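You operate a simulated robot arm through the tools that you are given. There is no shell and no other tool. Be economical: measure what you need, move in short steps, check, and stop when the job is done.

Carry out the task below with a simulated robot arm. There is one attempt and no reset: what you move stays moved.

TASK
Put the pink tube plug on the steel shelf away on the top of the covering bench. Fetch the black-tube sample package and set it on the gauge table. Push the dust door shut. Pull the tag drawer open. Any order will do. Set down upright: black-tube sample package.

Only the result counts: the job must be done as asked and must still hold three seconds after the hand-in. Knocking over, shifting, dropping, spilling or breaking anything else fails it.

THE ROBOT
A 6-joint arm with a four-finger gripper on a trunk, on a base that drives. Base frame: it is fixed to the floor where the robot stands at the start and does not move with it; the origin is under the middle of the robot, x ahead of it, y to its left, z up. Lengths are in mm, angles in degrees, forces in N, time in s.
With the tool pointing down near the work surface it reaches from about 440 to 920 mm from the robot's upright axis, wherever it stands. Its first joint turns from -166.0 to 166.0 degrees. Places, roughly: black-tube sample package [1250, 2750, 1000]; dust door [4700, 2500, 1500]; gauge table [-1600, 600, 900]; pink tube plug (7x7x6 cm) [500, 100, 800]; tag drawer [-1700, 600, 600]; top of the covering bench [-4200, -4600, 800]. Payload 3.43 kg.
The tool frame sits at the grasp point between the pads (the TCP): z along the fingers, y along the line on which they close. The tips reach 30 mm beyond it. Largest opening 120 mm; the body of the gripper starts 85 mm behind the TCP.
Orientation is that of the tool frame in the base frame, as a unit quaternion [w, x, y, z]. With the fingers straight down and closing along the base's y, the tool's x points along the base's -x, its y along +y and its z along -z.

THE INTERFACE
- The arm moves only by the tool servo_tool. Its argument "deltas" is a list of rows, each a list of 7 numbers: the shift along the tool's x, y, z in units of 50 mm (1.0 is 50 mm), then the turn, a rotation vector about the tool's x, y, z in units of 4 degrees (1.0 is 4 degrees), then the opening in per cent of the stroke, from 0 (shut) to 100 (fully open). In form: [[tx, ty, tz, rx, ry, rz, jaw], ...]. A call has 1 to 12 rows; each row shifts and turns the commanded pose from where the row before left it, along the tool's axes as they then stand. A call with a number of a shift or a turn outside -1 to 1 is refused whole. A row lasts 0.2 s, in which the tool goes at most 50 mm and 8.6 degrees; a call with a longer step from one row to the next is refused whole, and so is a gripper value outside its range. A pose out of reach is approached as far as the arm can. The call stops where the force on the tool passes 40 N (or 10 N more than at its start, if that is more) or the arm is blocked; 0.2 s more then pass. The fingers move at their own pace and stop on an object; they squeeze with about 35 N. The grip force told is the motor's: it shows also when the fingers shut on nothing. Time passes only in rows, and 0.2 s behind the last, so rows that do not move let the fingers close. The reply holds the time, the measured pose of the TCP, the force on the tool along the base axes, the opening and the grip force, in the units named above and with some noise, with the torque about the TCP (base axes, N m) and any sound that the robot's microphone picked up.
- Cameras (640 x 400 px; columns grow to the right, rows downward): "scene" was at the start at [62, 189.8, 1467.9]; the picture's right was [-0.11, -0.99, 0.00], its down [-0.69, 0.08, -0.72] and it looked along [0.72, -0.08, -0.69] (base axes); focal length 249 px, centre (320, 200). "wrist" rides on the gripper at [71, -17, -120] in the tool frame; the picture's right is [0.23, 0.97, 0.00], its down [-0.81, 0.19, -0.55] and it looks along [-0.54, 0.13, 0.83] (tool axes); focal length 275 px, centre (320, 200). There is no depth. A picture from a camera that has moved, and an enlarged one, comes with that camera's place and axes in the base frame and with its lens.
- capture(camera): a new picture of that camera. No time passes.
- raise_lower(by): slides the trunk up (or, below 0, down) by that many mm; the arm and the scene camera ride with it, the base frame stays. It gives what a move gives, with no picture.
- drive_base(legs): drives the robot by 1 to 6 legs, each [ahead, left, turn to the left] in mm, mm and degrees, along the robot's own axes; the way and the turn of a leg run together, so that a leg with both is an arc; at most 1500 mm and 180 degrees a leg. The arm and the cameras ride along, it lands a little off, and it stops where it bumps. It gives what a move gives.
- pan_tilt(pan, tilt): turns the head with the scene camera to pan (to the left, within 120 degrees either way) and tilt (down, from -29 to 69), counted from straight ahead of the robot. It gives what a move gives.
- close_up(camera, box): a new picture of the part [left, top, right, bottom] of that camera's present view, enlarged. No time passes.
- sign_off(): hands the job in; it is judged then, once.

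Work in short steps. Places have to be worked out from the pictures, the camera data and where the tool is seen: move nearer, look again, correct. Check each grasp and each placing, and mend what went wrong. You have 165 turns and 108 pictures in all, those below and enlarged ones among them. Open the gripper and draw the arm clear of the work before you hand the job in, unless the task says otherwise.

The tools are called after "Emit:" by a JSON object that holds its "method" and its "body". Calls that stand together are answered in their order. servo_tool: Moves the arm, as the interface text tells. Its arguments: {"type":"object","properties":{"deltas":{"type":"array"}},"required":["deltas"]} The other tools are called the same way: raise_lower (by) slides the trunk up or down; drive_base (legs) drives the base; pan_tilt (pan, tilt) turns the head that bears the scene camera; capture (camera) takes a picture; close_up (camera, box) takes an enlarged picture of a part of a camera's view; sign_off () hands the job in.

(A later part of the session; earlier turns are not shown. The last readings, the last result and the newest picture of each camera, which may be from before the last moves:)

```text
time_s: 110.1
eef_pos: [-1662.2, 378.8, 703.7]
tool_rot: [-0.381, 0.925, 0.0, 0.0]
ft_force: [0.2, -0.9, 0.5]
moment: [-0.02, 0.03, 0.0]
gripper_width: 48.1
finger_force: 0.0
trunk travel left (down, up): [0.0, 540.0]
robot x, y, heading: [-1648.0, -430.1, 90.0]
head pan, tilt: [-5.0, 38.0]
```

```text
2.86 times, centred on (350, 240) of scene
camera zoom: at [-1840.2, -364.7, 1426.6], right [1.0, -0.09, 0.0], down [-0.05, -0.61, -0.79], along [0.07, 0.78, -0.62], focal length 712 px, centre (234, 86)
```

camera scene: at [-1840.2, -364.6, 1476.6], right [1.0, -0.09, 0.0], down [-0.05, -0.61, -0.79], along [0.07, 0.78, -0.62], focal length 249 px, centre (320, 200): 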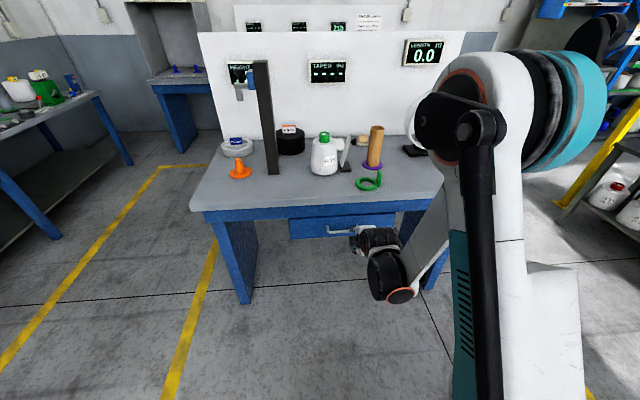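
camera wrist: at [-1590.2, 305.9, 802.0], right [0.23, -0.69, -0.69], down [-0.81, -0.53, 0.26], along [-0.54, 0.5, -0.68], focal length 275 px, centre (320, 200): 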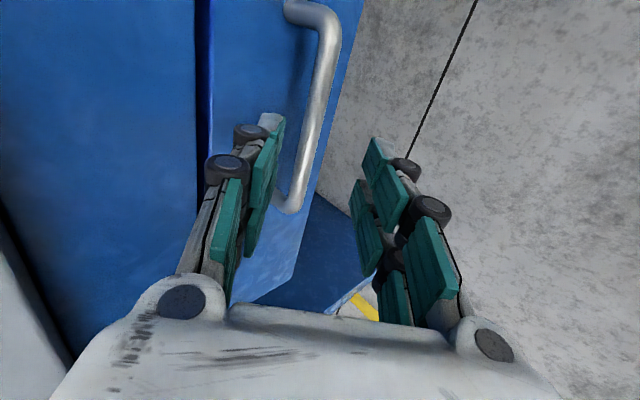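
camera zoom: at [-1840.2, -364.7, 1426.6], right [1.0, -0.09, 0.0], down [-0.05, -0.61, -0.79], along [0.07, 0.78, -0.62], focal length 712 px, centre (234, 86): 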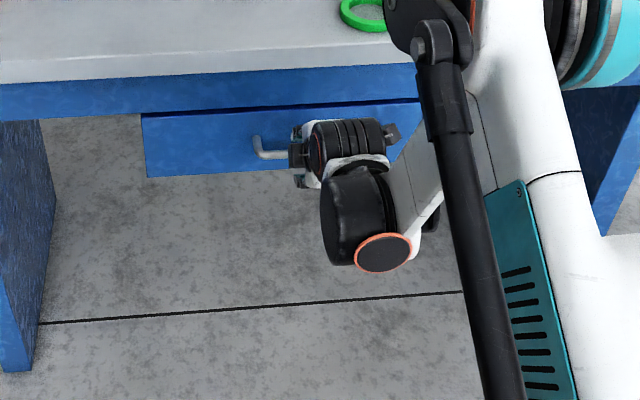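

The bar is at y≈439, z≈653. I advance 66 mm along the tool with a narrower opening and look before closing.

Emit:
{"method": "servo_tool", "body": {"deltas": [[0, -0.06, 0.4, 0, 0, 0, 32], [0, -0.07, 0.4, 0, 0, 0, 32], [0, 0, 0.3, 0, 0, 0, 32], [0, 0, 0.2, 0, 0, 0, 32], [0, 0, 0, 0, 0, 0, 32]]}}

Emit:
{"method": "capture", "body": {"camera": "wrist"}}

```text
time_s: 111.3
eef_pos: [-1661.7, 431.1, 663.0]
tool_rot: [-0.381, 0.925, -0.001, -0.001]
ft_force: [0.2, -1.1, -0.9]
moment: [0.04, -0.02, -0.03]
gripper_width: 38.6
finger_force: 0.2
trunk travel left (down, up): [0.0, 540.0]
robot x, y, heading: [-1646.0, -428.1, 90.1]
head pan, tilt: [-5.0, 38.0]
```

```text
71 pictures are left
camera wrist: at [-1589.2, 355.7, 760.7], right [0.23, -0.69, -0.69], down [-0.81, -0.53, 0.26], along [-0.54, 0.5, -0.68], focal length 275 px, centre (320, 200)
```

wrist: 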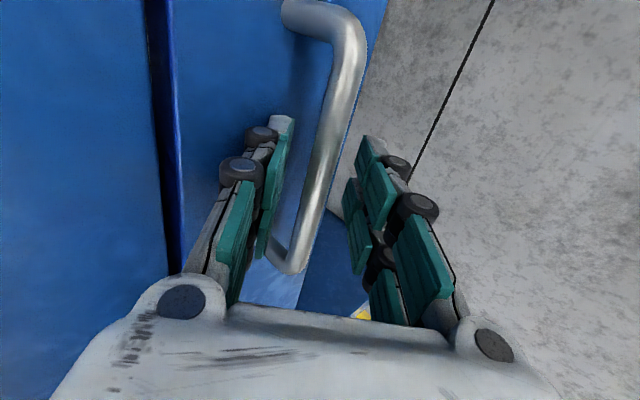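

The bar lies between the fingers. Closing.

Emit:
{"method": "servo_tool", "body": {"deltas": [[0, 0, 0, 0, 0, 0, 0], [0, 0, 0, 0, 0, 0, 0], [0, 0, 0, 0, 0, 0, 0]]}}

```text
time_s: 112.1
eef_pos: [-1660.9, 429.9, 664.7]
tool_rot: [-0.382, 0.924, 0.001, 0.0]
ft_force: [0.3, 2.1, 12.0]
moment: [0.08, -0.84, 0.55]
gripper_width: 12.6
finger_force: 45.0
trunk travel left (down, up): [0.0, 540.0]
robot x, y, heading: [-1646.0, -429.4, 89.6]
head pan, tilt: [-5.0, 38.0]
```

The 12.6 mm bar is gripped. I pull by driving the base back 100 mm and check the force.

Emit:
{"method": "drive_base", "body": {"legs": [[-100, 0, 0]]}}

Emit:
{"method": "capture", "body": {"camera": "scene"}}

```text
time_s: 113.3
eef_pos: [-1661.8, 328.5, 664.8]
tool_rot: [-0.382, 0.924, 0.0, 0.0]
ft_force: [2.5, 2.4, 14.7]
moment: [0.09, -0.68, 0.76]
gripper_width: 12.8
finger_force: 44.9
trunk travel left (down, up): [0.0, 540.0]
robot x, y, heading: [-1647.5, -528.6, 89.8]
head pan, tilt: [-5.0, 38.0]
```

```text
70 pictures are left
camera scene: at [-1840.2, -465.8, 1426.7], right [1.0, -0.09, 0.0], down [-0.05, -0.61, -0.79], along [0.07, 0.79, -0.62], focal length 249 px, centre (320, 200)
```

scene: 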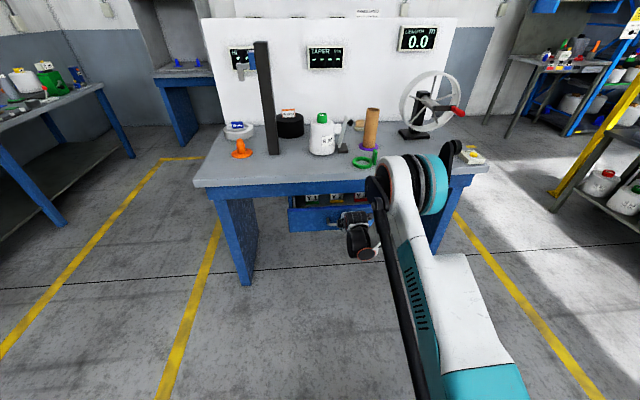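

The drawer has come out 100 mm with its contents showing. I pull further.

Emit:
{"method": "drive_base", "body": {"legs": [[-100, 0, 0]]}}

Emit:
{"method": "drive_base", "body": {"legs": [[-50, 0, 0]]}}

```text
time_s: 114.4
eef_pos: [-1661.2, 229.2, 664.7]
tool_rot: [-0.382, 0.924, 0.0, 0.0]
ft_force: [1.6, 1.2, 11.0]
moment: [0.06, -0.75, 0.69]
gripper_width: 12.6
finger_force: 45.2
trunk travel left (down, up): [0.0, 540.0]
robot x, y, heading: [-1650.2, -630.7, 90.0]
head pan, tilt: [-5.0, 38.0]
```

```text
time_s: 115.3
eef_pos: [-1661.9, 180.4, 664.7]
tool_rot: [-0.382, 0.924, 0.0, 0.0]
ft_force: [2.6, 1.7, 10.0]
moment: [0.07, -0.82, 0.54]
gripper_width: 12.7
finger_force: 44.7
trunk travel left (down, up): [0.0, 540.0]
robot x, y, heading: [-1647.6, -679.6, 90.2]
head pan, tilt: [-5.0, 38.0]
```

Emit:
{"method": "close_up", "body": {"camera": "scene", "box": [200, 100, 480, 280]}}

```text
2.22 times, centred on (340, 190) of scene
camera zoom: at [-1840.2, -615.4, 1426.7], right [1.0, -0.09, 0.0], down [-0.05, -0.61, -0.79], along [0.07, 0.79, -0.62], focal length 554 px, centre (276, 222)
```

zoom: 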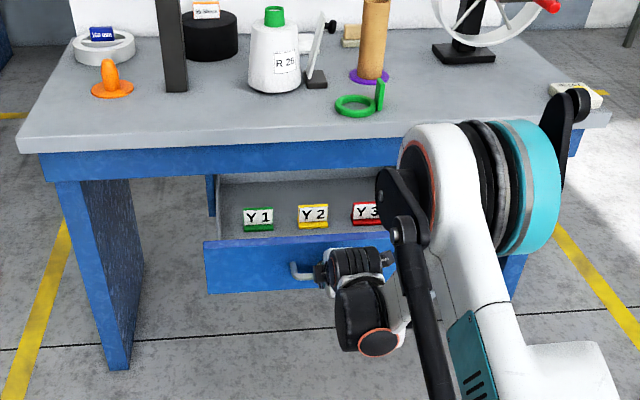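

Clearly open, about 250 mm. One more small pull to see whether it reaches its stop.

Emit:
{"method": "drive_base", "body": {"legs": [[-40, 0, 0]]}}

```text
time_s: 116.3
eef_pos: [-1661.3, 150.6, 664.2]
tool_rot: [-0.385, 0.923, 0.001, 0.001]
ft_force: [-0.1, -0.6, 0.8]
moment: [0.0, -0.19, 0.29]
gripper_width: 13.1
finger_force: 45.1
trunk travel left (down, up): [0.0, 540.0]
robot x, y, heading: [-1646.9, -710.9, 90.1]
head pan, tilt: [-5.0, 38.0]
stopped in leg 1: the force on the tool passed its limit at 77 N (the readings are from after the stop); the commanded pose is now the measured one
```

It reached its stop at 280 mm. I open and withdraw along the tool axis, then check the drawer.

Emit:
{"method": "servo_tool", "body": {"deltas": [[0, 0, 0, 0, 0, 0, 32], [0, 0, 0, 0, 0, 0, 32], [0, 0, -0.4, 0, 0, 0, 32], [0, 0, -0.6, 0, 0, 0, 32], [0, 0, -0.8, 0, 0, 0, 32]]}}

Emit:
{"method": "capture", "body": {"camera": "wrist"}}

```text
time_s: 117.5
eef_pos: [-1658.7, 87.1, 729.4]
tool_rot: [-0.385, 0.923, 0.002, 0.001]
ft_force: [-0.3, 0.7, -0.8]
moment: [0.04, -0.02, 0.0]
gripper_width: 38.3
finger_force: 0.1
trunk travel left (down, up): [0.0, 540.0]
robot x, y, heading: [-1648.1, -711.3, 90.2]
head pan, tilt: [-5.0, 38.0]
```

```text
68 pictures are left
camera wrist: at [-1588.5, 12.6, 826.6], right [0.23, -0.68, -0.69], down [-0.81, -0.53, 0.25], along [-0.54, 0.5, -0.68], focal length 275 px, centre (320, 200)
```

wrist: 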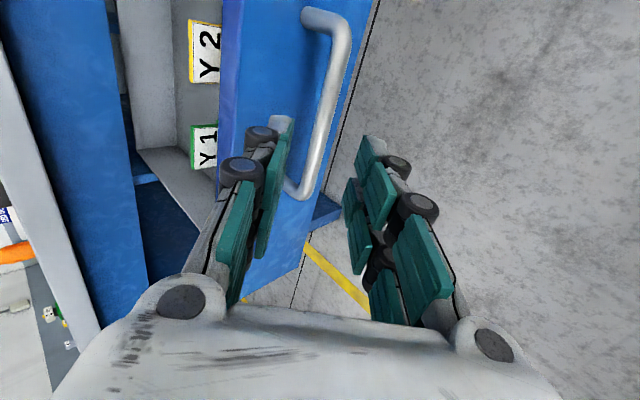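

The drawer is open and free. I back off and drive through the corridor towards the package region at about (-350,900), then look.

Emit:
{"method": "drive_base", "body": {"legs": [[-250, 0, 0], [0, 0, -60]]}}

Emit:
{"method": "servo_tool", "body": {"deltas": [[0, -0.6, -0.6, 0, 0, 1, 32], [0, -0.6, -0.6, 0, 0, 1, 32], [0, -0.6, -0.6, 0, 0, 1, 32], [0, -0.6, -0.6, 0, 0, 1, 32], [0, -0.6, -0.6, 0, 0, 1, 32], [0, 0, 0, 0, 0, 1, 32], [0, 0, 0, 0, 0, 1, 32], [0, 0, 0, 0, 0, 1, 32], [0, 0, 0, 0, 0, 1, 32], [0, 0, 0, 0, 0, 1, 32], [0, 0, 0, 0, 0, 1, 32], [0, 0, 0, 0, 0, 1, 32]]}}

Emit:
{"method": "pan_tilt", "body": {"pan": 40, "tilt": 10}}

Emit:
{"method": "capture", "body": {"camera": "scene"}}

```text
time_s: 121.9
eef_pos: [-963.5, -548.2, 729.2]
tool_rot: [-0.334, 0.8, -0.458, 0.194]
ft_force: [0.3, 0.0, -1.0]
moment: [0.0, 0.03, 0.02]
gripper_width: 38.8
finger_force: 0.0
trunk travel left (down, up): [0.0, 540.0]
robot x, y, heading: [-1645.6, -966.1, 30.3]
head pan, tilt: [-5.0, 38.0]
```

```text
time_s: 124.5
eef_pos: [-954.9, -567.4, 941.5]
tool_rot: [0.383, -0.545, 0.745, -0.04]
ft_force: [-0.3, -0.4, 0.2]
moment: [-0.01, -0.01, 0.0]
gripper_width: 38.2
finger_force: 0.1
trunk travel left (down, up): [0.0, 540.0]
robot x, y, heading: [-1645.4, -961.1, 30.4]
head pan, tilt: [-5.0, 38.0]
```

```text
time_s: 125.7
eef_pos: [-954.3, -566.6, 939.8]
tool_rot: [0.382, -0.545, 0.745, -0.041]
ft_force: [-0.3, -0.8, -0.4]
moment: [-0.01, -0.01, 0.0]
gripper_width: 38.6
finger_force: 0.0
trunk travel left (down, up): [0.0, 540.0]
robot x, y, heading: [-1649.8, -960.9, 30.0]
head pan, tilt: [40.0, 10.0]
```

```text
67 pictures are left
camera scene: at [-1733.5, -712.5, 1471.3], right [0.94, -0.34, 0.0], down [-0.06, -0.16, -0.98], along [0.33, 0.93, -0.17], focal length 249 px, centre (320, 200)
```

scene: 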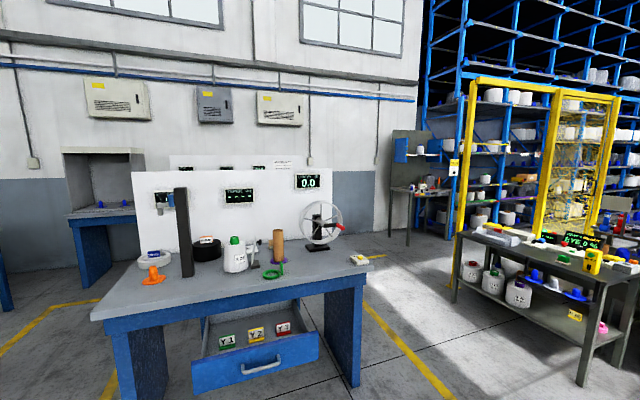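

The package should appear at about (415,184): the back workbench with the blue cabinet. Zoom.

Emit:
{"method": "close_up", "body": {"camera": "scene", "box": [370, 130, 490, 240]}}

```text
3.64 times, centred on (430, 185) of scene
camera zoom: at [-1733.5, -712.5, 1471.3], right [0.94, -0.34, 0.0], down [-0.06, -0.16, -0.98], along [0.33, 0.93, -0.17], focal length 906 px, centre (-80, 254)
```

zoom: 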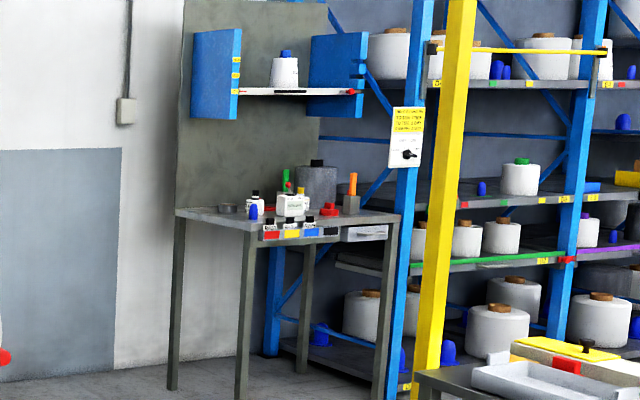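

The target bench stands around (1250,2750) and has several items; I need to be closer. I drive via (-350,-400) up the corridor to about (-350,1200).

Emit:
{"method": "drive_base", "body": {"legs": [[1406, -165, 0], [0, 0, 60], [1400, 0, 0], [300, 0, -45]]}}

Emit:
{"method": "pan_tilt", "body": {"pan": 10, "tilt": 15}}

Emit:
{"method": "capture", "body": {"camera": "scene"}}

```text
time_s: 144.0
eef_pos: [283.7, 1844.9, 939.8]
tool_rot: [0.385, -0.644, 0.662, 0.013]
ft_force: [0.6, 1.5, -0.2]
moment: [0.0, -0.01, -0.04]
gripper_width: 38.6
finger_force: 0.0
trunk travel left (down, up): [0.0, 540.0]
robot x, y, heading: [-272.7, 1276.0, 45.9]
head pan, tilt: [40.0, 10.0]
```

```text
time_s: 144.9
eef_pos: [285.0, 1844.6, 940.8]
tool_rot: [0.384, -0.644, 0.661, 0.013]
ft_force: [0.5, -0.9, 0.3]
moment: [0.0, -0.01, 0.03]
gripper_width: 38.5
finger_force: 0.1
trunk travel left (down, up): [0.0, 540.0]
robot x, y, heading: [-276.4, 1273.9, 46.0]
head pan, tilt: [10.0, 15.0]
```

```text
65 pictures are left
camera scene: at [-379.0, 1476.0, 1463.2], right [0.83, -0.56, 0.0], down [-0.14, -0.22, -0.97], along [0.54, 0.8, -0.26], focal length 249 px, centre (320, 200)
```

scene: 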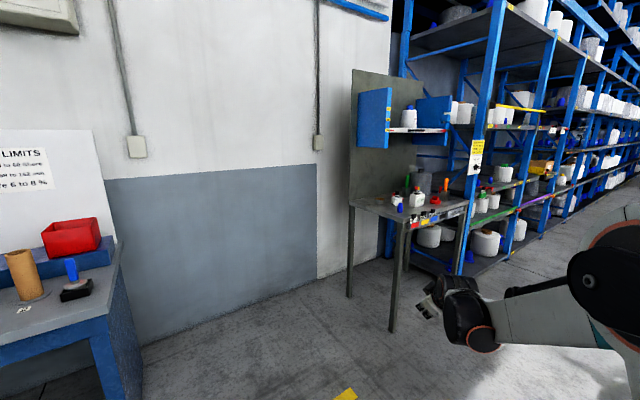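

Emit:
{"method": "close_up", "body": {"camera": "scene", "box": [340, 75, 500, 255]}}

Emit:
{"method": "close_up", "body": {"camera": "scene", "box": [380, 160, 480, 235]}}

```text
2.22 times, centred on (420, 165) of scene
camera zoom: at [-379.0, 1476.0, 1463.2], right [0.83, -0.56, 0.0], down [-0.14, -0.22, -0.97], along [0.54, 0.8, -0.26], focal length 554 px, centre (98, 278)
```

zoom: 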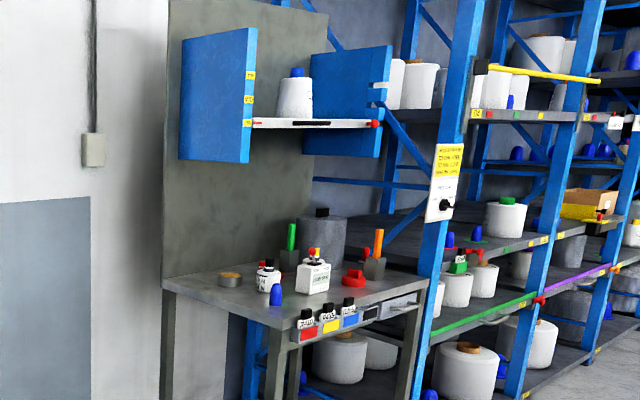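

```text
5.33 times, centred on (430, 198) of scene
camera zoom: at [-379.0, 1476.0, 1463.2], right [0.83, -0.56, 0.0], down [-0.14, -0.22, -0.97], along [0.54, 0.8, -0.26], focal length 1329 px, centre (-267, 213)
```

zoom: 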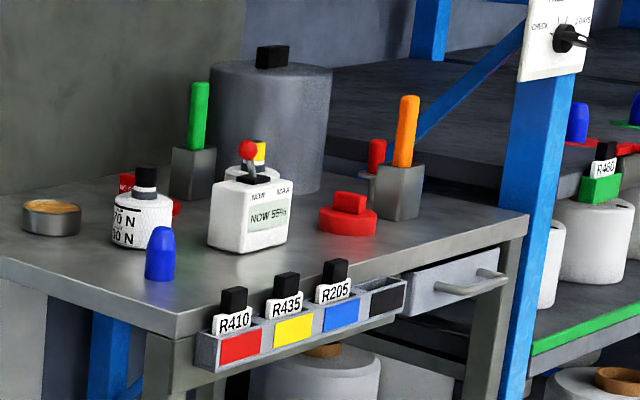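

The package matches the small white "70 N" one with the black tube at about [1220,2730]. The bench front is y≈2475, x 950–1900, facing -y. I drive to about (1200,1550) and turn to face it.

Emit:
{"method": "drive_base", "body": {"legs": [[612, -434, 0], [612, -434, 0], [0, 0, 44]]}}

Emit:
{"method": "pan_tilt", "body": {"pan": 0, "tilt": 25}}

Emit:
{"method": "capture", "body": {"camera": "scene"}}

```text
time_s: 148.2
eef_pos: [863.3, 2001.7, 940.2]
tool_rot: [-0.384, 0.654, -0.651, -0.019]
ft_force: [0.9, 0.3, 0.0]
moment: [0.0, 0.01, 0.01]
gripper_width: 38.4
finger_force: 0.1
trunk travel left (down, up): [0.0, 540.0]
robot x, y, heading: [325.1, 1413.8, 48.1]
head pan, tilt: [10.0, 15.0]
stopped in leg 1: the robot was blocked; the commanded pose is now the measured one
```

```text
time_s: 148.9
eef_pos: [862.8, 2001.1, 941.2]
tool_rot: [-0.384, 0.655, -0.651, -0.019]
ft_force: [0.2, -0.2, 0.4]
moment: [0.01, -0.01, 0.0]
gripper_width: 38.0
finger_force: 0.0
trunk travel left (down, up): [0.0, 540.0]
robot x, y, heading: [325.0, 1415.0, 48.0]
head pan, tilt: [0.0, 25.0]
```

```text
62 pictures are left
camera scene: at [224.4, 1599.8, 1447.0], right [0.75, -0.66, 0.0], down [-0.28, -0.32, -0.91], along [0.6, 0.68, -0.42], focal length 249 px, centre (320, 200)
```

scene: 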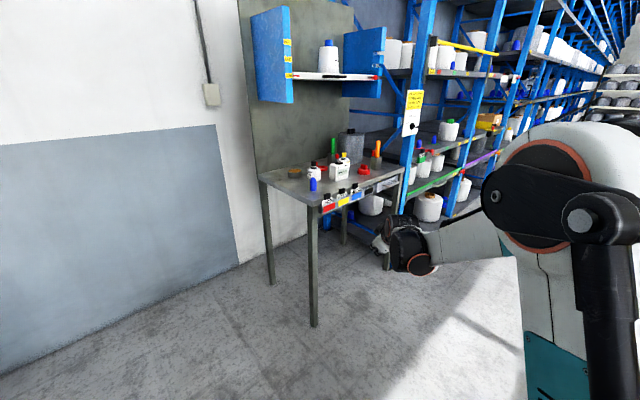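

The base bumped something on its right, probably the desk end. I look there.

Emit:
{"method": "pan_tilt", "body": {"pan": -75, "tilt": 45}}

Emit:
{"method": "capture", "body": {"camera": "scene"}}

```text
time_s: 150.4
eef_pos: [863.4, 2001.5, 941.5]
tool_rot: [-0.385, 0.654, -0.651, -0.019]
ft_force: [0.2, -0.2, 0.1]
moment: [0.0, 0.0, 0.0]
gripper_width: 38.5
finger_force: 0.0
trunk travel left (down, up): [0.0, 540.0]
robot x, y, heading: [327.8, 1414.7, 48.2]
head pan, tilt: [-75.0, 45.0]
```

```text
61 pictures are left
camera scene: at [235.9, 1494.5, 1416.4], right [-0.45, -0.89, 0.0], down [-0.63, 0.32, -0.71], along [0.63, -0.32, -0.71], focal length 249 px, centre (320, 200)
```

scene: 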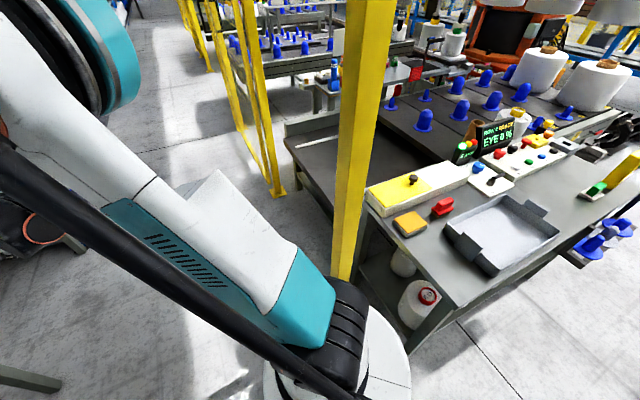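

It's the yellow post by the desk; nothing got displaced. I sidestep left first, retract the arm, then go round to about (1180,1550).

Emit:
{"method": "servo_tool", "body": {"deltas": [[0, 0, -0.8, 0, 0, 0, 32], [0, 0, -0.8, 0, 0, 0, 32], [0, 0, -0.4, 0, 1, 0, 32], [0, 0, 0, 0, 1, 0, 32], [0, 0, 0, 0, 1, 0, 32], [0, 0, 0, 0, 1, 0, 32], [0, 0, 0, 0, 1, 0, 32], [0, 0, 0, 0, 1, 0, 32], [0, 0, 0, 0, 1, 0, 32], [0, 0, 0, 0, 1, 0, 32], [0, 0, 0, 0, 1, 0, 32], [0, 0, 0, 0, 1, 0, 32]]}}

Emit:
{"method": "drive_base", "body": {"legs": [[0, 260, 0], [671, -793, 0], [0, 0, 42]]}}

Emit:
{"method": "pan_tilt", "body": {"pan": 5, "tilt": 22}}

Emit:
{"method": "capture", "body": {"camera": "scene"}}

```text
time_s: 153.0
eef_pos: [814.7, 1948.1, 1009.9]
tool_rot: [0.138, -0.621, 0.743, -0.206]
ft_force: [-0.1, -0.5, 0.6]
moment: [0.0, 0.0, 0.0]
gripper_width: 38.7
finger_force: 0.0
trunk travel left (down, up): [0.0, 540.0]
robot x, y, heading: [323.6, 1415.0, 48.4]
head pan, tilt: [-75.0, 45.0]
```

```text
time_s: 161.7
eef_pos: [1178.0, 2283.5, 1011.5]
tool_rot: [-0.203, 0.847, -0.469, 0.142]
ft_force: [-0.6, 0.4, -0.1]
moment: [0.0, -0.01, 0.02]
gripper_width: 38.3
finger_force: 0.1
trunk travel left (down, up): [0.0, 540.0]
robot x, y, heading: [1175.0, 1559.2, 90.5]
head pan, tilt: [-75.0, 45.0]
```

```text
time_s: 163.3
eef_pos: [1178.7, 2282.5, 1010.9]
tool_rot: [-0.203, 0.847, -0.47, 0.142]
ft_force: [-0.2, -0.6, 0.0]
moment: [-0.01, -0.02, 0.03]
gripper_width: 38.2
finger_force: 0.0
trunk travel left (down, up): [0.0, 540.0]
robot x, y, heading: [1173.9, 1557.0, 90.5]
head pan, tilt: [5.0, 22.0]
```

```text
60 pictures are left
camera scene: at [965.4, 1627.1, 1451.8], right [1.0, 0.09, 0.0], down [0.04, -0.37, -0.93], along [-0.09, 0.92, -0.38], focal length 249 px, centre (320, 200)
```

scene: 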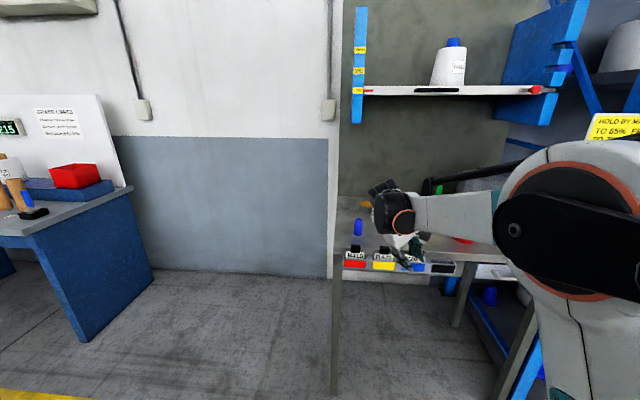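

The tool is tilted off vertical because the roll was incomplete. I correct it: -28.5° about tool x, then 31° about tool z, so it points down with fingers closing left-right.

Emit:
{"method": "servo_tool", "body": {"deltas": [[0, 0, 0, -0.893, -0.093, 0, 60], [0, 0, 0, -0.893, -0.093, 0, 60], [0, 0, 0, -0.893, -0.093, 0, 60], [0, 0, 0, -0.893, -0.093, 0, 60], [0, 0, 0, -0.893, -0.093, 0, 60], [0, 0, 0, -0.893, -0.093, 0, 60], [0, 0, 0, -0.893, -0.093, 0, 60], [0, 0, 0, -0.893, -0.093, 0, 60], [0, 0, 0, 0, 0, 1, 60], [0, 0, 0, 0, 0, 1, 60], [0, 0, 0, 0, 0, 1, 60], [0, 0, 0, 0, 0, 1, 60]]}}

Emit:
{"method": "raise_lower", "body": {"by": 200}}

Emit:
{"method": "servo_tool", "body": {"deltas": [[0, 0, 0, 0, 0, 1, 60], [0, 0, 0, 0, 0, 1, 60], [0, 0, 0, 0, 0, 1, 60], [0, 0, 0, 0, 0, 0.8, 60], [0, 0, 0, 0, 0, 0, 60]]}}

Emit:
{"method": "capture", "body": {"camera": "wrist"}}

Emit:
{"method": "capture", "body": {"camera": "scene"}}

```text
time_s: 165.9
eef_pos: [1177.2, 2281.5, 1009.8]
tool_rot: [0.001, 0.798, -0.602, 0.0]
ft_force: [-0.2, 0.6, -0.1]
moment: [-0.03, -0.02, -0.01]
gripper_width: 71.8
finger_force: 0.0
trunk travel left (down, up): [0.0, 540.0]
robot x, y, heading: [1171.6, 1555.2, 90.5]
head pan, tilt: [5.0, 22.0]
```

```text
time_s: 168.0
eef_pos: [1178.3, 2282.9, 1212.2]
tool_rot: [0.001, 0.799, -0.601, 0.0]
ft_force: [-0.5, -0.1, -0.1]
moment: [0.01, -0.01, 0.02]
gripper_width: 71.7
finger_force: 0.1
trunk travel left (down, up): [-200.0, 340.0]
robot x, y, heading: [1174.0, 1555.6, 90.8]
head pan, tilt: [5.0, 22.0]
```

```text
time_s: 169.2
eef_pos: [1179.3, 2282.8, 1210.5]
tool_rot: [0.0, 0.711, -0.703, 0.0]
ft_force: [0.0, -0.3, -0.7]
moment: [0.02, -0.02, -0.03]
gripper_width: 71.8
finger_force: 0.2
trunk travel left (down, up): [-200.0, 340.0]
robot x, y, heading: [1174.3, 1558.2, 90.6]
head pan, tilt: [5.0, 22.0]
```

```text
59 pictures are left
camera wrist: at [1196.3, 2210.9, 1331.1], right [-0.97, -0.24, 0.0], down [-0.2, 0.81, 0.55], along [-0.13, 0.54, -0.83], focal length 275 px, centre (320, 200)
```

wrist: 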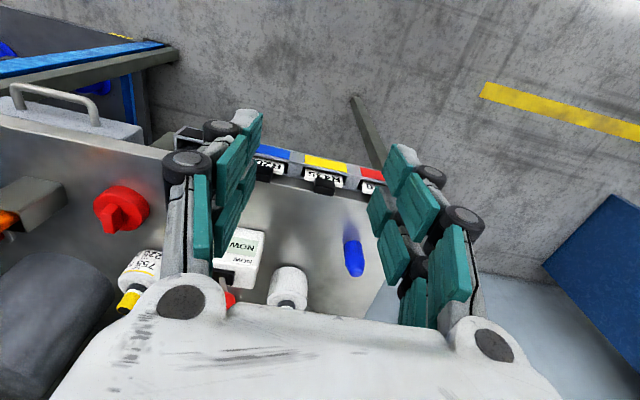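

```text
58 pictures are left
camera scene: at [965.4, 1627.1, 1651.8], right [1.0, 0.1, 0.0], down [0.04, -0.37, -0.93], along [-0.09, 0.92, -0.37], focal length 249 px, centre (320, 200)
```

scene: 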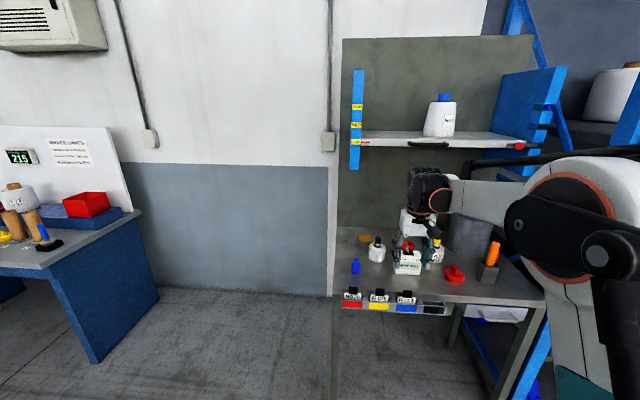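

Emit:
{"method": "close_up", "body": {"camera": "scene", "box": [335, 215, 515, 315]}}

Emit:
{"method": "close_up", "body": {"camera": "wrist", "box": [90, 190, 410, 320]}}

```text
3.56 times, centred on (425, 265) of scene
camera zoom: at [965.4, 1627.1, 1651.8], right [1.0, 0.1, 0.0], down [0.04, -0.37, -0.93], along [-0.09, 0.92, -0.37], focal length 886 px, centre (-53, -31)
```

zoom: 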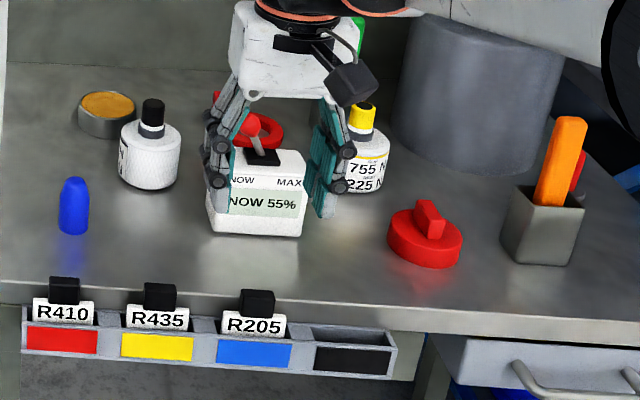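

```text
2.00 times, centred on (250, 255) of wrist
camera zoom: at [1196.3, 2210.9, 1331.1], right [-0.97, -0.24, 0.0], down [-0.2, 0.81, 0.55], along [-0.13, 0.54, -0.83], focal length 551 px, centre (460, 90)
```

zoom: 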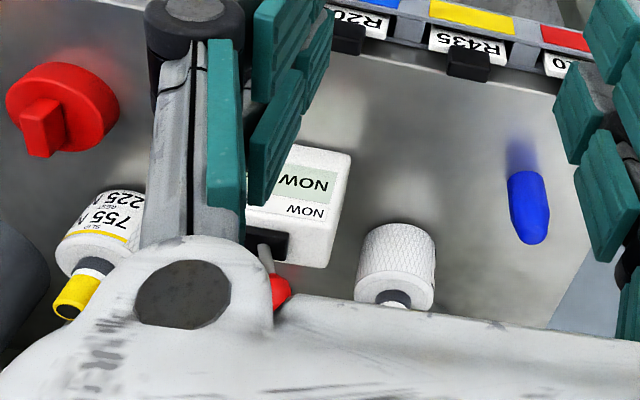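

The target is the small white package with the black tube: centre ≈[1147,2697], body z≈915–1000 (Ø84), tube to ≈1037 (Ø≈34). I lower the tool to z≈1110 and drive 360 mm ahead.

Emit:
{"method": "servo_tool", "body": {"deltas": [[0, 0, 0.9, 0, 0, 0.1, 60], [0, 0, 0.9, 0, 0, 0, 60], [0, 0, 0.2, 0, 0, 0, 60]]}}

Emit:
{"method": "drive_base", "body": {"legs": [[200, 0, 0], [140, 0, 0]]}}

Emit:
{"method": "capture", "body": {"camera": "wrist"}}

Emit:
{"method": "capture", "body": {"camera": "scene"}}

```text
time_s: 170.0
eef_pos: [1178.3, 2282.3, 1111.7]
tool_rot: [0.0, 0.709, -0.705, 0.001]
ft_force: [-0.2, 1.0, -0.1]
moment: [-0.02, -0.02, 0.01]
gripper_width: 72.2
finger_force: 0.1
trunk travel left (down, up): [-200.0, 340.0]
robot x, y, heading: [1173.1, 1557.5, 90.5]
head pan, tilt: [5.0, 22.0]
```

```text
time_s: 172.6
eef_pos: [1176.1, 2622.9, 1111.5]
tool_rot: [0.001, 0.709, -0.705, 0.001]
ft_force: [-0.4, 0.5, -0.5]
moment: [-0.04, 0.01, -0.02]
gripper_width: 72.1
finger_force: 0.1
trunk travel left (down, up): [-200.0, 340.0]
robot x, y, heading: [1172.3, 1896.3, 90.5]
head pan, tilt: [5.0, 22.0]
```

```text
55 pictures are left
camera wrist: at [1193.8, 2551.4, 1230.9], right [-0.97, -0.24, 0.0], down [-0.2, 0.81, 0.55], along [-0.13, 0.54, -0.83], focal length 275 px, centre (320, 200)
```

wrist: 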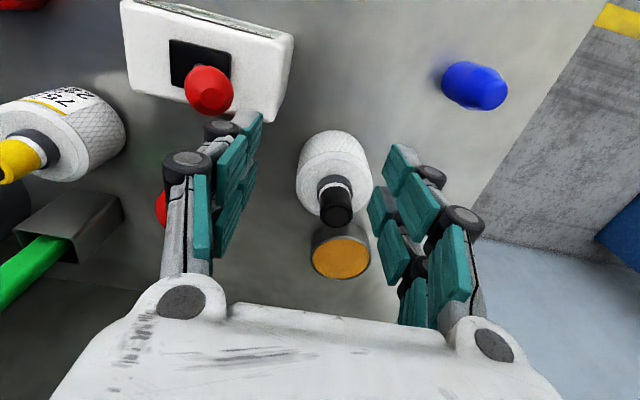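

```text
54 pictures are left
camera scene: at [962.8, 1968.7, 1651.7], right [1.0, 0.09, 0.0], down [0.04, -0.37, -0.93], along [-0.09, 0.92, -0.38], focal length 249 px, centre (320, 200)
```

scene: 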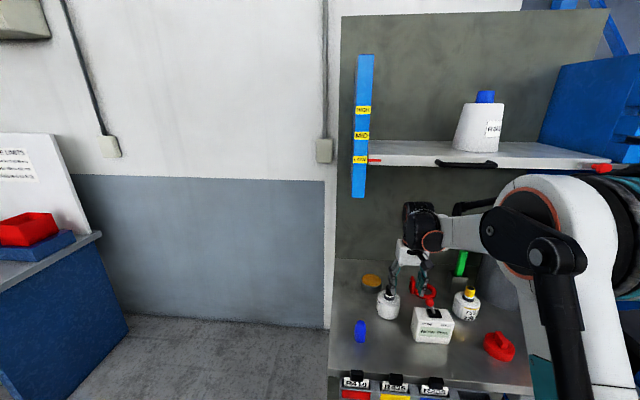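

Emit:
{"method": "close_up", "body": {"camera": "scene", "box": [340, 250, 440, 350]}}

Emit:
{"method": "close_up", "body": {"camera": "wrist", "box": [270, 110, 400, 240]}}

```text
4.00 times, centred on (390, 300) of scene
camera zoom: at [962.8, 1968.7, 1651.7], right [1.0, 0.09, 0.0], down [0.04, -0.37, -0.93], along [-0.09, 0.92, -0.38], focal length 997 px, centre (40, -200)
```

zoom: 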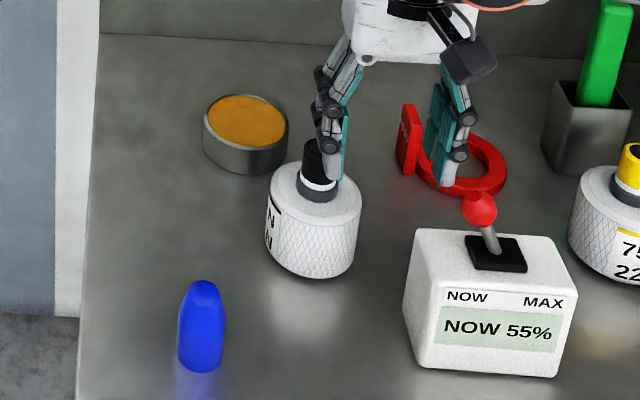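

```text
3.08 times, centred on (335, 175) of wrist
camera zoom: at [1193.8, 2551.4, 1230.9], right [-0.97, -0.24, 0.0], down [-0.2, 0.81, 0.55], along [-0.13, 0.54, -0.83], focal length 847 px, centre (274, 277)
```

zoom: 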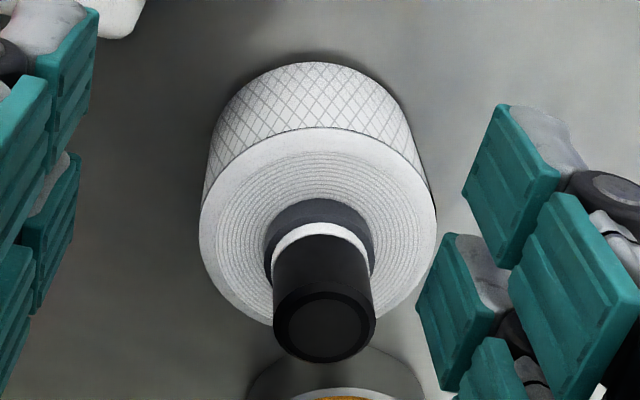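

Refined: tube top centre [1141.5,2702,1020], Ø31; body top z≈962. I move above it, then descend so the tips end at z≈974.

Emit:
{"method": "servo_tool", "body": {"deltas": [[-0.8, 0.34, 0, 0, 0, 0, 60], [-0.78, 0.34, 0, 0, 0, 0, 60], [0, 0, 0.8, 0, 0, 0, 60], [0, 0, 0.3, 0, 0, 0, 60], [0, 0, 0, 0, 0, 0, 60]]}}

Emit:
{"method": "close_up", "body": {"camera": "wrist", "box": [220, 100, 440, 260]}}

Emit:
{"method": "close_up", "body": {"camera": "scene", "box": [340, 230, 440, 330]}}

```text
time_s: 173.8
eef_pos: [1141.3, 2701.1, 1055.3]
tool_rot: [0.0, 0.709, -0.705, 0.001]
ft_force: [-0.7, 0.3, -0.4]
moment: [-0.03, 0.02, -0.02]
gripper_width: 72.1
finger_force: 0.0
trunk travel left (down, up): [-200.0, 340.0]
robot x, y, heading: [1170.2, 1901.5, 90.3]
head pan, tilt: [5.0, 22.0]
```

```text
2.50 times, centred on (330, 180) of wrist
camera zoom: at [1158.9, 2629.6, 1176.2], right [-0.97, -0.24, 0.0], down [-0.2, 0.81, 0.55], along [-0.13, 0.54, -0.83], focal length 688 px, centre (295, 250)
```

zoom: 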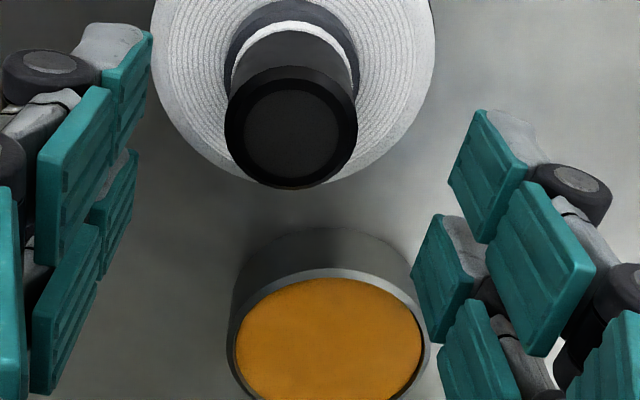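

```text
4.00 times, centred on (390, 280) of scene
camera zoom: at [962.7, 1967.6, 1651.8], right [1.0, 0.09, 0.0], down [0.04, -0.37, -0.93], along [-0.09, 0.92, -0.37], focal length 997 px, centre (40, -120)
```

zoom: 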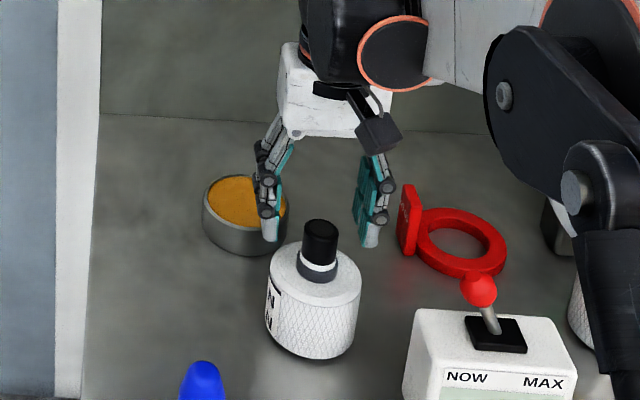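

Aligned within a few mm. Descend 51 mm and close on the tube.

Emit:
{"method": "servo_tool", "body": {"deltas": [[0, 0.0, 0.5, 0, 0, 0, 60], [0, 0, 0.4, 0, 0, 0, 60], [0, 0, 0.12, 0, 0, 0, 60], [0, 0, 0, 0, 0, 0, 20], [0, 0, 0, 0, 0, 0, 0], [0, 0, 0, 0, 0, 0, 0]]}}

Emit:
{"method": "close_up", "body": {"camera": "scene", "box": [340, 230, 440, 330]}}

```text
time_s: 174.6
eef_pos: [1142.0, 2699.6, 1013.1]
tool_rot: [-0.002, 0.709, -0.706, -0.001]
ft_force: [0.4, 5.4, 51.5]
moment: [-0.5, -0.4, -0.13]
gripper_width: 76.6
finger_force: 34.7
trunk travel left (down, up): [-200.0, 340.0]
robot x, y, heading: [1173.4, 1899.1, 90.7]
head pan, tilt: [5.0, 22.0]
stopped in row 4: the force on the tool passed its limit at 51 N (the readings are from after the stop); the commanded pose is now the measured one
```

```text
4.00 times, centred on (390, 280) of scene
camera zoom: at [962.8, 1963.2, 1652.6], right [1.0, 0.09, 0.0], down [0.04, -0.37, -0.93], along [-0.09, 0.92, -0.37], focal length 997 px, centre (40, -120)
```

zoom: 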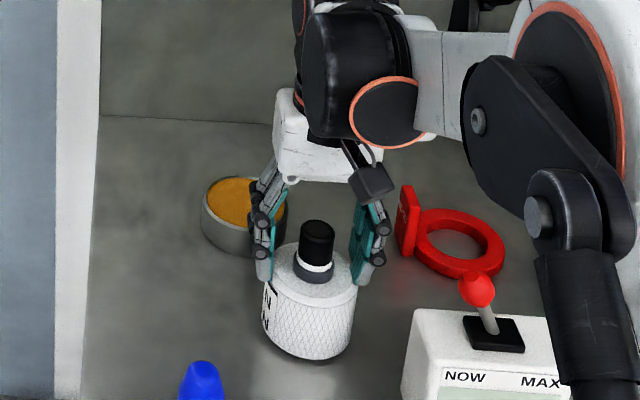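

The tips touched the body's top edge at z≈983, so it's higher than estimated. I back up 12 mm and close on the tube above it.

Emit:
{"method": "servo_tool", "body": {"deltas": [[0, 0, -0.26, 0, 0, 0, 60], [0, 0, 0, 0, 0, 0, 60]]}}

Emit:
{"method": "close_up", "body": {"camera": "scene", "box": [340, 230, 440, 330]}}

Emit:
{"method": "close_up", "body": {"camera": "wrist", "box": [220, 50, 440, 210]}}

```text
time_s: 175.2
eef_pos: [1142.2, 2702.0, 1018.6]
tool_rot: [-0.001, 0.709, -0.705, 0.0]
ft_force: [-0.1, -0.8, 0.7]
moment: [0.01, 0.0, -0.02]
gripper_width: 72.0
finger_force: 0.1
trunk travel left (down, up): [-200.0, 340.0]
robot x, y, heading: [1175.5, 1899.5, 90.3]
head pan, tilt: [5.0, 22.0]
```

```text
4.00 times, centred on (390, 280) of scene
camera zoom: at [962.8, 1967.9, 1651.6], right [1.0, 0.09, 0.0], down [0.04, -0.37, -0.93], along [-0.09, 0.92, -0.37], focal length 997 px, centre (40, -120)
```

zoom: 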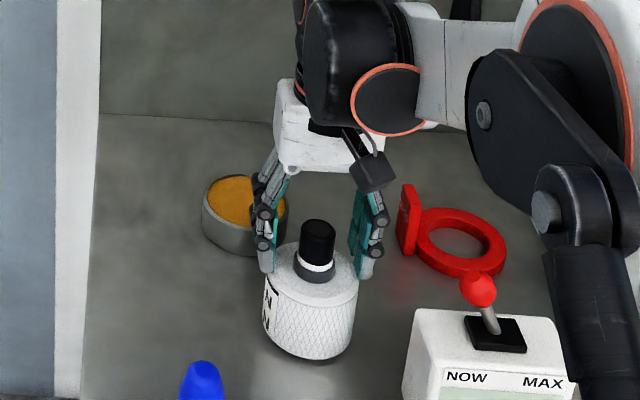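

```text
2.50 times, centred on (330, 130) of wrist
camera zoom: at [1159.4, 2630.3, 1139.6], right [-0.97, -0.23, 0.0], down [-0.2, 0.81, 0.55], along [-0.13, 0.54, -0.83], focal length 688 px, centre (295, 375)
```

zoom: 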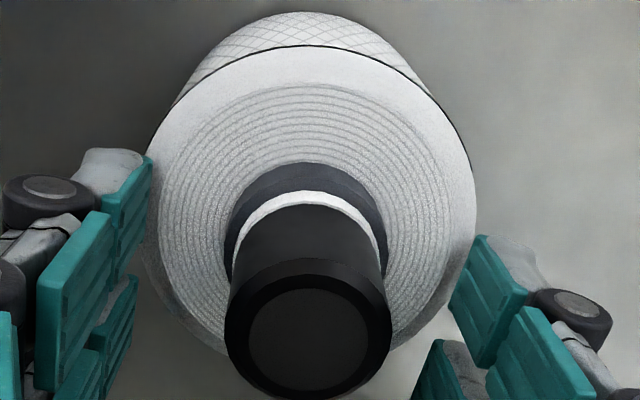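

Clear of the body now. Close on the tube.

Emit:
{"method": "servo_tool", "body": {"deltas": [[0, 0, -0.02, 0, 0, 0, 20], [0, 0, 0, 0, 0, 0, 0], [0, 0, 0, 0, 0, 0, 0]]}}

Emit:
{"method": "close_up", "body": {"camera": "wrist", "box": [220, 50, 440, 210]}}

```text
time_s: 176.0
eef_pos: [1142.2, 2701.5, 1020.4]
tool_rot: [-0.001, 0.708, -0.707, 0.0]
ft_force: [-0.3, -0.5, 0.4]
moment: [0.01, -0.03, -0.04]
gripper_width: 29.5
finger_force: 35.7
trunk travel left (down, up): [-200.0, 340.0]
robot x, y, heading: [1176.3, 1898.0, 90.5]
head pan, tilt: [5.0, 22.0]
```

```text
2.50 times, centred on (330, 130) of wrist
camera zoom: at [1159.6, 2630.1, 1141.1], right [-0.97, -0.23, 0.0], down [-0.2, 0.81, 0.55], along [-0.13, 0.54, -0.83], focal length 688 px, centre (295, 375)
```

zoom: 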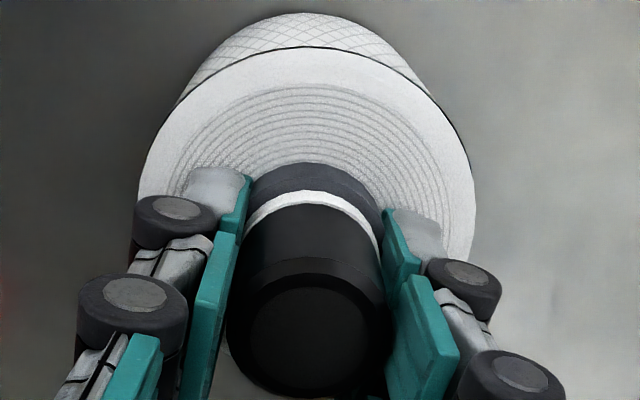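

The tube is gripped at 29.5 mm. I lift gently and check.

Emit:
{"method": "servo_tool", "body": {"deltas": [[0, 0, -0.2, 0, 0, 0, 0], [0, 0, -0.4, 0, 0, 0, 0], [0, 0, -0.6, 0, 0, 0, 0], [0, 0, -0.6, 0, 0, 0, 0], [0, 0, -0.4, 0, 0, 0, 0], [0, 0, 0, 0, 0, 0, 0]]}}

Emit:
{"method": "capture", "body": {"camera": "scene"}}

```text
time_s: 177.4
eef_pos: [1142.0, 2702.2, 1130.8]
tool_rot: [0.0, 0.708, -0.706, 0.001]
ft_force: [0.1, -0.4, -2.5]
moment: [0.03, 0.0, -0.04]
gripper_width: 29.1
finger_force: 35.1
trunk travel left (down, up): [-200.0, 340.0]
robot x, y, heading: [1172.6, 1899.0, 90.3]
head pan, tilt: [5.0, 22.0]
```

```text
45 pictures are left
camera scene: at [962.8, 1968.1, 1651.7], right [1.0, 0.09, 0.0], down [0.04, -0.37, -0.93], along [-0.09, 0.92, -0.38], focal length 249 px, centre (320, 200)
```

scene: 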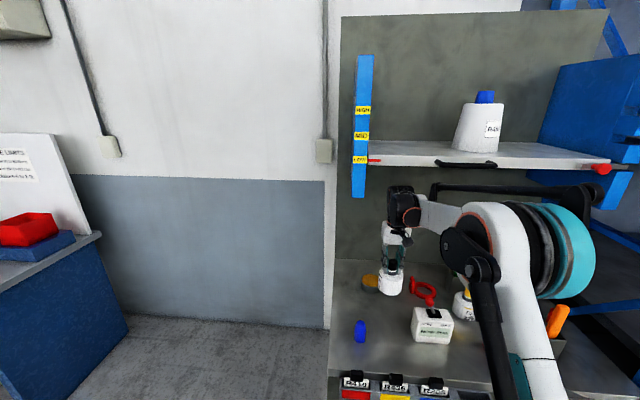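

Lifted cleanly and upright. I back out, pull the arm in, and drive back through the corridor to the gauge table.

Emit:
{"method": "drive_base", "body": {"legs": [[-300, 0, 0]]}}

Emit:
{"method": "servo_tool", "body": {"deltas": [[0.8, 0, 0, 0, 0, 0, 0], [0.8, 0, 0, 0, 0, 0, 0], [0.8, 0, 0, 0, 0, 0, 0], [0.8, 0, 0, 0, 0, 0, 0], [0.8, 0, 0, 0, 0, 0, 0]]}}

Emit:
{"method": "drive_base", "body": {"legs": [[0, 1030, 0], [0, 490, 0], [-1050, 0, 0], [-1000, 0, 0], [0, 740, 0], [0, 740, 0]]}}

Emit:
{"method": "pan_tilt", "body": {"pan": 0, "tilt": 32}}

Emit:
{"method": "capture", "body": {"camera": "scene"}}

```text
time_s: 179.5
eef_pos: [1144.4, 2400.4, 1130.6]
tool_rot: [-0.002, 0.708, -0.706, 0.0]
ft_force: [-1.1, 0.6, -1.7]
moment: [0.05, -0.02, -0.02]
gripper_width: 29.3
finger_force: 34.8
trunk travel left (down, up): [-200.0, 340.0]
robot x, y, heading: [1173.8, 1596.0, 90.5]
head pan, tilt: [5.0, 22.0]
```

```text
time_s: 180.7
eef_pos: [1145.0, 2200.6, 1130.4]
tool_rot: [-0.001, 0.708, -0.706, 0.0]
ft_force: [1.2, -0.2, -3.0]
moment: [0.01, 0.0, -0.01]
gripper_width: 29.0
finger_force: 35.0
trunk travel left (down, up): [-200.0, 340.0]
robot x, y, heading: [1172.6, 1597.5, 90.5]
head pan, tilt: [5.0, 22.0]
```

```text
time_s: 205.6
eef_pos: [-1877.9, 160.5, 1129.6]
tool_rot: [0.001, -0.703, 0.711, 0.0]
ft_force: [-0.5, -0.1, -2.1]
moment: [0.04, -0.01, 0.0]
gripper_width: 29.0
finger_force: 34.8
trunk travel left (down, up): [-200.0, 340.0]
robot x, y, heading: [-1859.1, -447.3, 89.5]
head pan, tilt: [5.0, 22.0]
```

```text
time_s: 206.3
eef_pos: [-1878.2, 160.7, 1131.8]
tool_rot: [0.001, -0.703, 0.711, 0.0]
ft_force: [-0.8, 0.3, -2.6]
moment: [0.04, 0.02, 0.01]
gripper_width: 29.1
finger_force: 34.6
trunk travel left (down, up): [-200.0, 340.0]
robot x, y, heading: [-1856.4, -447.4, 89.9]
head pan, tilt: [0.0, 32.0]
```

```text
44 pictures are left
camera scene: at [-2056.0, -374.3, 1635.9], right [1.0, -0.01, 0.0], down [0.0, -0.53, -0.85], along [0.01, 0.85, -0.53], focal length 249 px, centre (320, 200)
```

scene: 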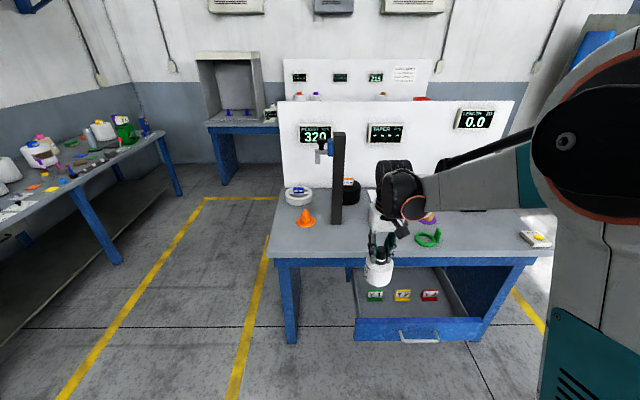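

The front strip of the gauge table is clear around (-1835,520), between the pillar (-1966,667) and the white package (-1734,628). I drive 120 ahead and carry the package above that spot.

Emit:
{"method": "drive_base", "body": {"legs": [[120, 0, 0]]}}

Emit:
{"method": "servo_tool", "body": {"deltas": [[-0.8, -0.13, 0, 0, 0, 0, 0], [-0.8, -0.13, 0, 0, 0, 0, 0], [-0.8, -0.13, 0, 0, 0, 0, 0], [-0.8, -0.14, 0, 0, 0, 0, 0], [-0.8, -0.14, 0, 0, 0, 0, 0], [-0.79, -0.13, 0, 0, 0, 0, 0], [0, 0, 0, 0, 0, 0, 0]]}}

Emit:
{"method": "capture", "body": {"camera": "wrist"}}

Emit:
{"method": "capture", "body": {"camera": "scene"}}

```text
time_s: 207.6
eef_pos: [-1876.2, 282.7, 1131.4]
tool_rot: [0.001, -0.704, 0.711, 0.0]
ft_force: [-0.1, 0.4, -2.1]
moment: [-0.02, 0.01, 0.0]
gripper_width: 28.9
finger_force: 34.4
trunk travel left (down, up): [-200.0, 340.0]
robot x, y, heading: [-1849.8, -321.5, 89.7]
head pan, tilt: [0.0, 32.0]
```

```text
time_s: 209.2
eef_pos: [-1834.4, 522.1, 1131.1]
tool_rot: [0.001, -0.703, 0.711, 0.0]
ft_force: [0.1, 0.1, -2.6]
moment: [0.01, -0.01, 0.01]
gripper_width: 29.0
finger_force: 34.7
trunk travel left (down, up): [-200.0, 340.0]
robot x, y, heading: [-1855.1, -327.0, 89.6]
head pan, tilt: [0.0, 32.0]
```

```text
43 pictures are left
camera wrist: at [-1817.7, 448.6, 1251.4], right [-0.98, -0.22, 0.0], down [-0.18, 0.81, 0.55], along [-0.12, 0.54, -0.83], focal length 275 px, centre (320, 200)
```

wrist: 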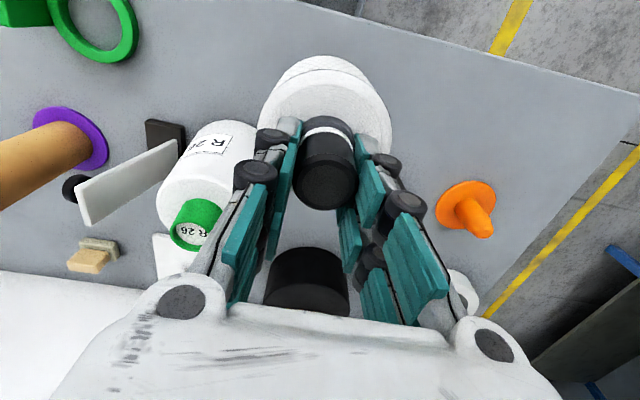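

```text
42 pictures are left
camera scene: at [-2055.0, -253.6, 1635.9], right [1.0, -0.01, 0.0], down [0.0, -0.53, -0.85], along [0.01, 0.85, -0.53], focal length 249 px, centre (320, 200)
```

scene: 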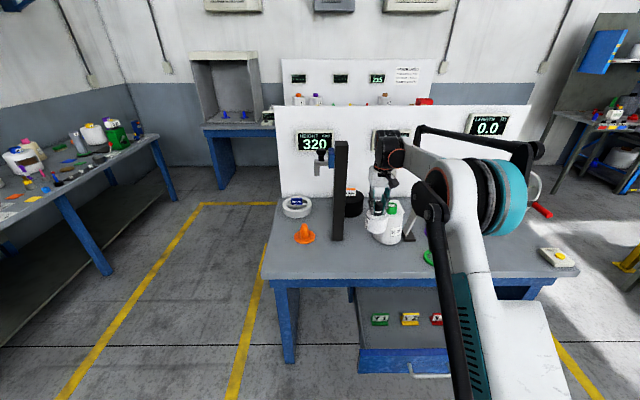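

The place is clear. I go down to z≈1020 and then creep.

Emit:
{"method": "servo_tool", "body": {"deltas": [[0, 0, 0.8, 0, 0, 0, 0], [0, 0, 0.8, 0, 0, 0, 0], [0, 0, 0.5, 0, 0, 0, 0], [0, 0, 0.1, 0, 0, 0, 0], [0, 0, 0, 0, 0, 0, 0]]}}

Emit:
{"method": "close_up", "body": {"camera": "scene", "box": [320, 170, 460, 280]}}

```text
time_s: 210.4
eef_pos: [-1834.9, 521.1, 1020.6]
tool_rot: [0.001, -0.703, 0.711, 0.0]
ft_force: [-0.1, 0.4, -2.0]
moment: [0.03, -0.01, 0.01]
gripper_width: 29.2
finger_force: 35.2
trunk travel left (down, up): [-200.0, 340.0]
robot x, y, heading: [-1854.7, -324.0, 89.6]
head pan, tilt: [0.0, 32.0]
```

```text
3.64 times, centred on (390, 225) of scene
camera zoom: at [-2055.1, -253.7, 1635.8], right [1.0, -0.01, 0.0], down [0.0, -0.53, -0.85], along [0.01, 0.85, -0.53], focal length 906 px, centre (66, 109)
```

zoom: 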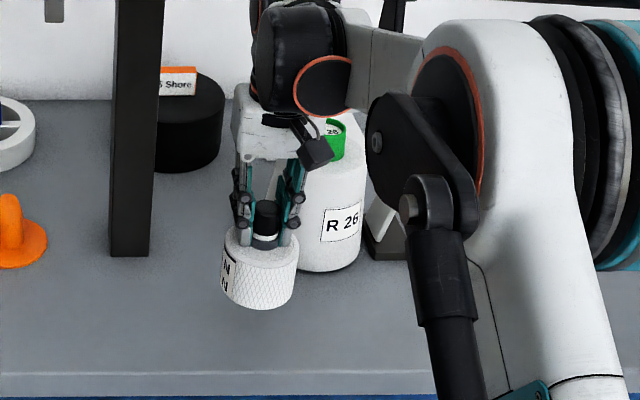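

Still above the table. I creep down 4 mm per row.

Emit:
{"method": "servo_tool", "body": {"deltas": [[0, 0, 0.09, 0, 0, 0, 0], [0, 0, 0.09, 0, 0, 0, 0], [0, 0, 0.09, 0, 0, 0, 0], [0, 0, 0.09, 0, 0, 0, 0], [0, 0, 0.09, 0, 0, 0, 0], [0, 0, 0.09, 0, 0, 0, 0], [0, 0, 0, 0, 0, 0, 0]]}}

```text
time_s: 212.0
eef_pos: [-1833.7, 521.4, 993.0]
tool_rot: [0.001, -0.704, 0.711, 0.0]
ft_force: [-0.3, 0.5, -3.1]
moment: [0.05, 0.01, 0.0]
gripper_width: 29.0
finger_force: 34.7
trunk travel left (down, up): [-200.0, 340.0]
robot x, y, heading: [-1856.8, -322.5, 89.7]
head pan, tilt: [0.0, 32.0]
```

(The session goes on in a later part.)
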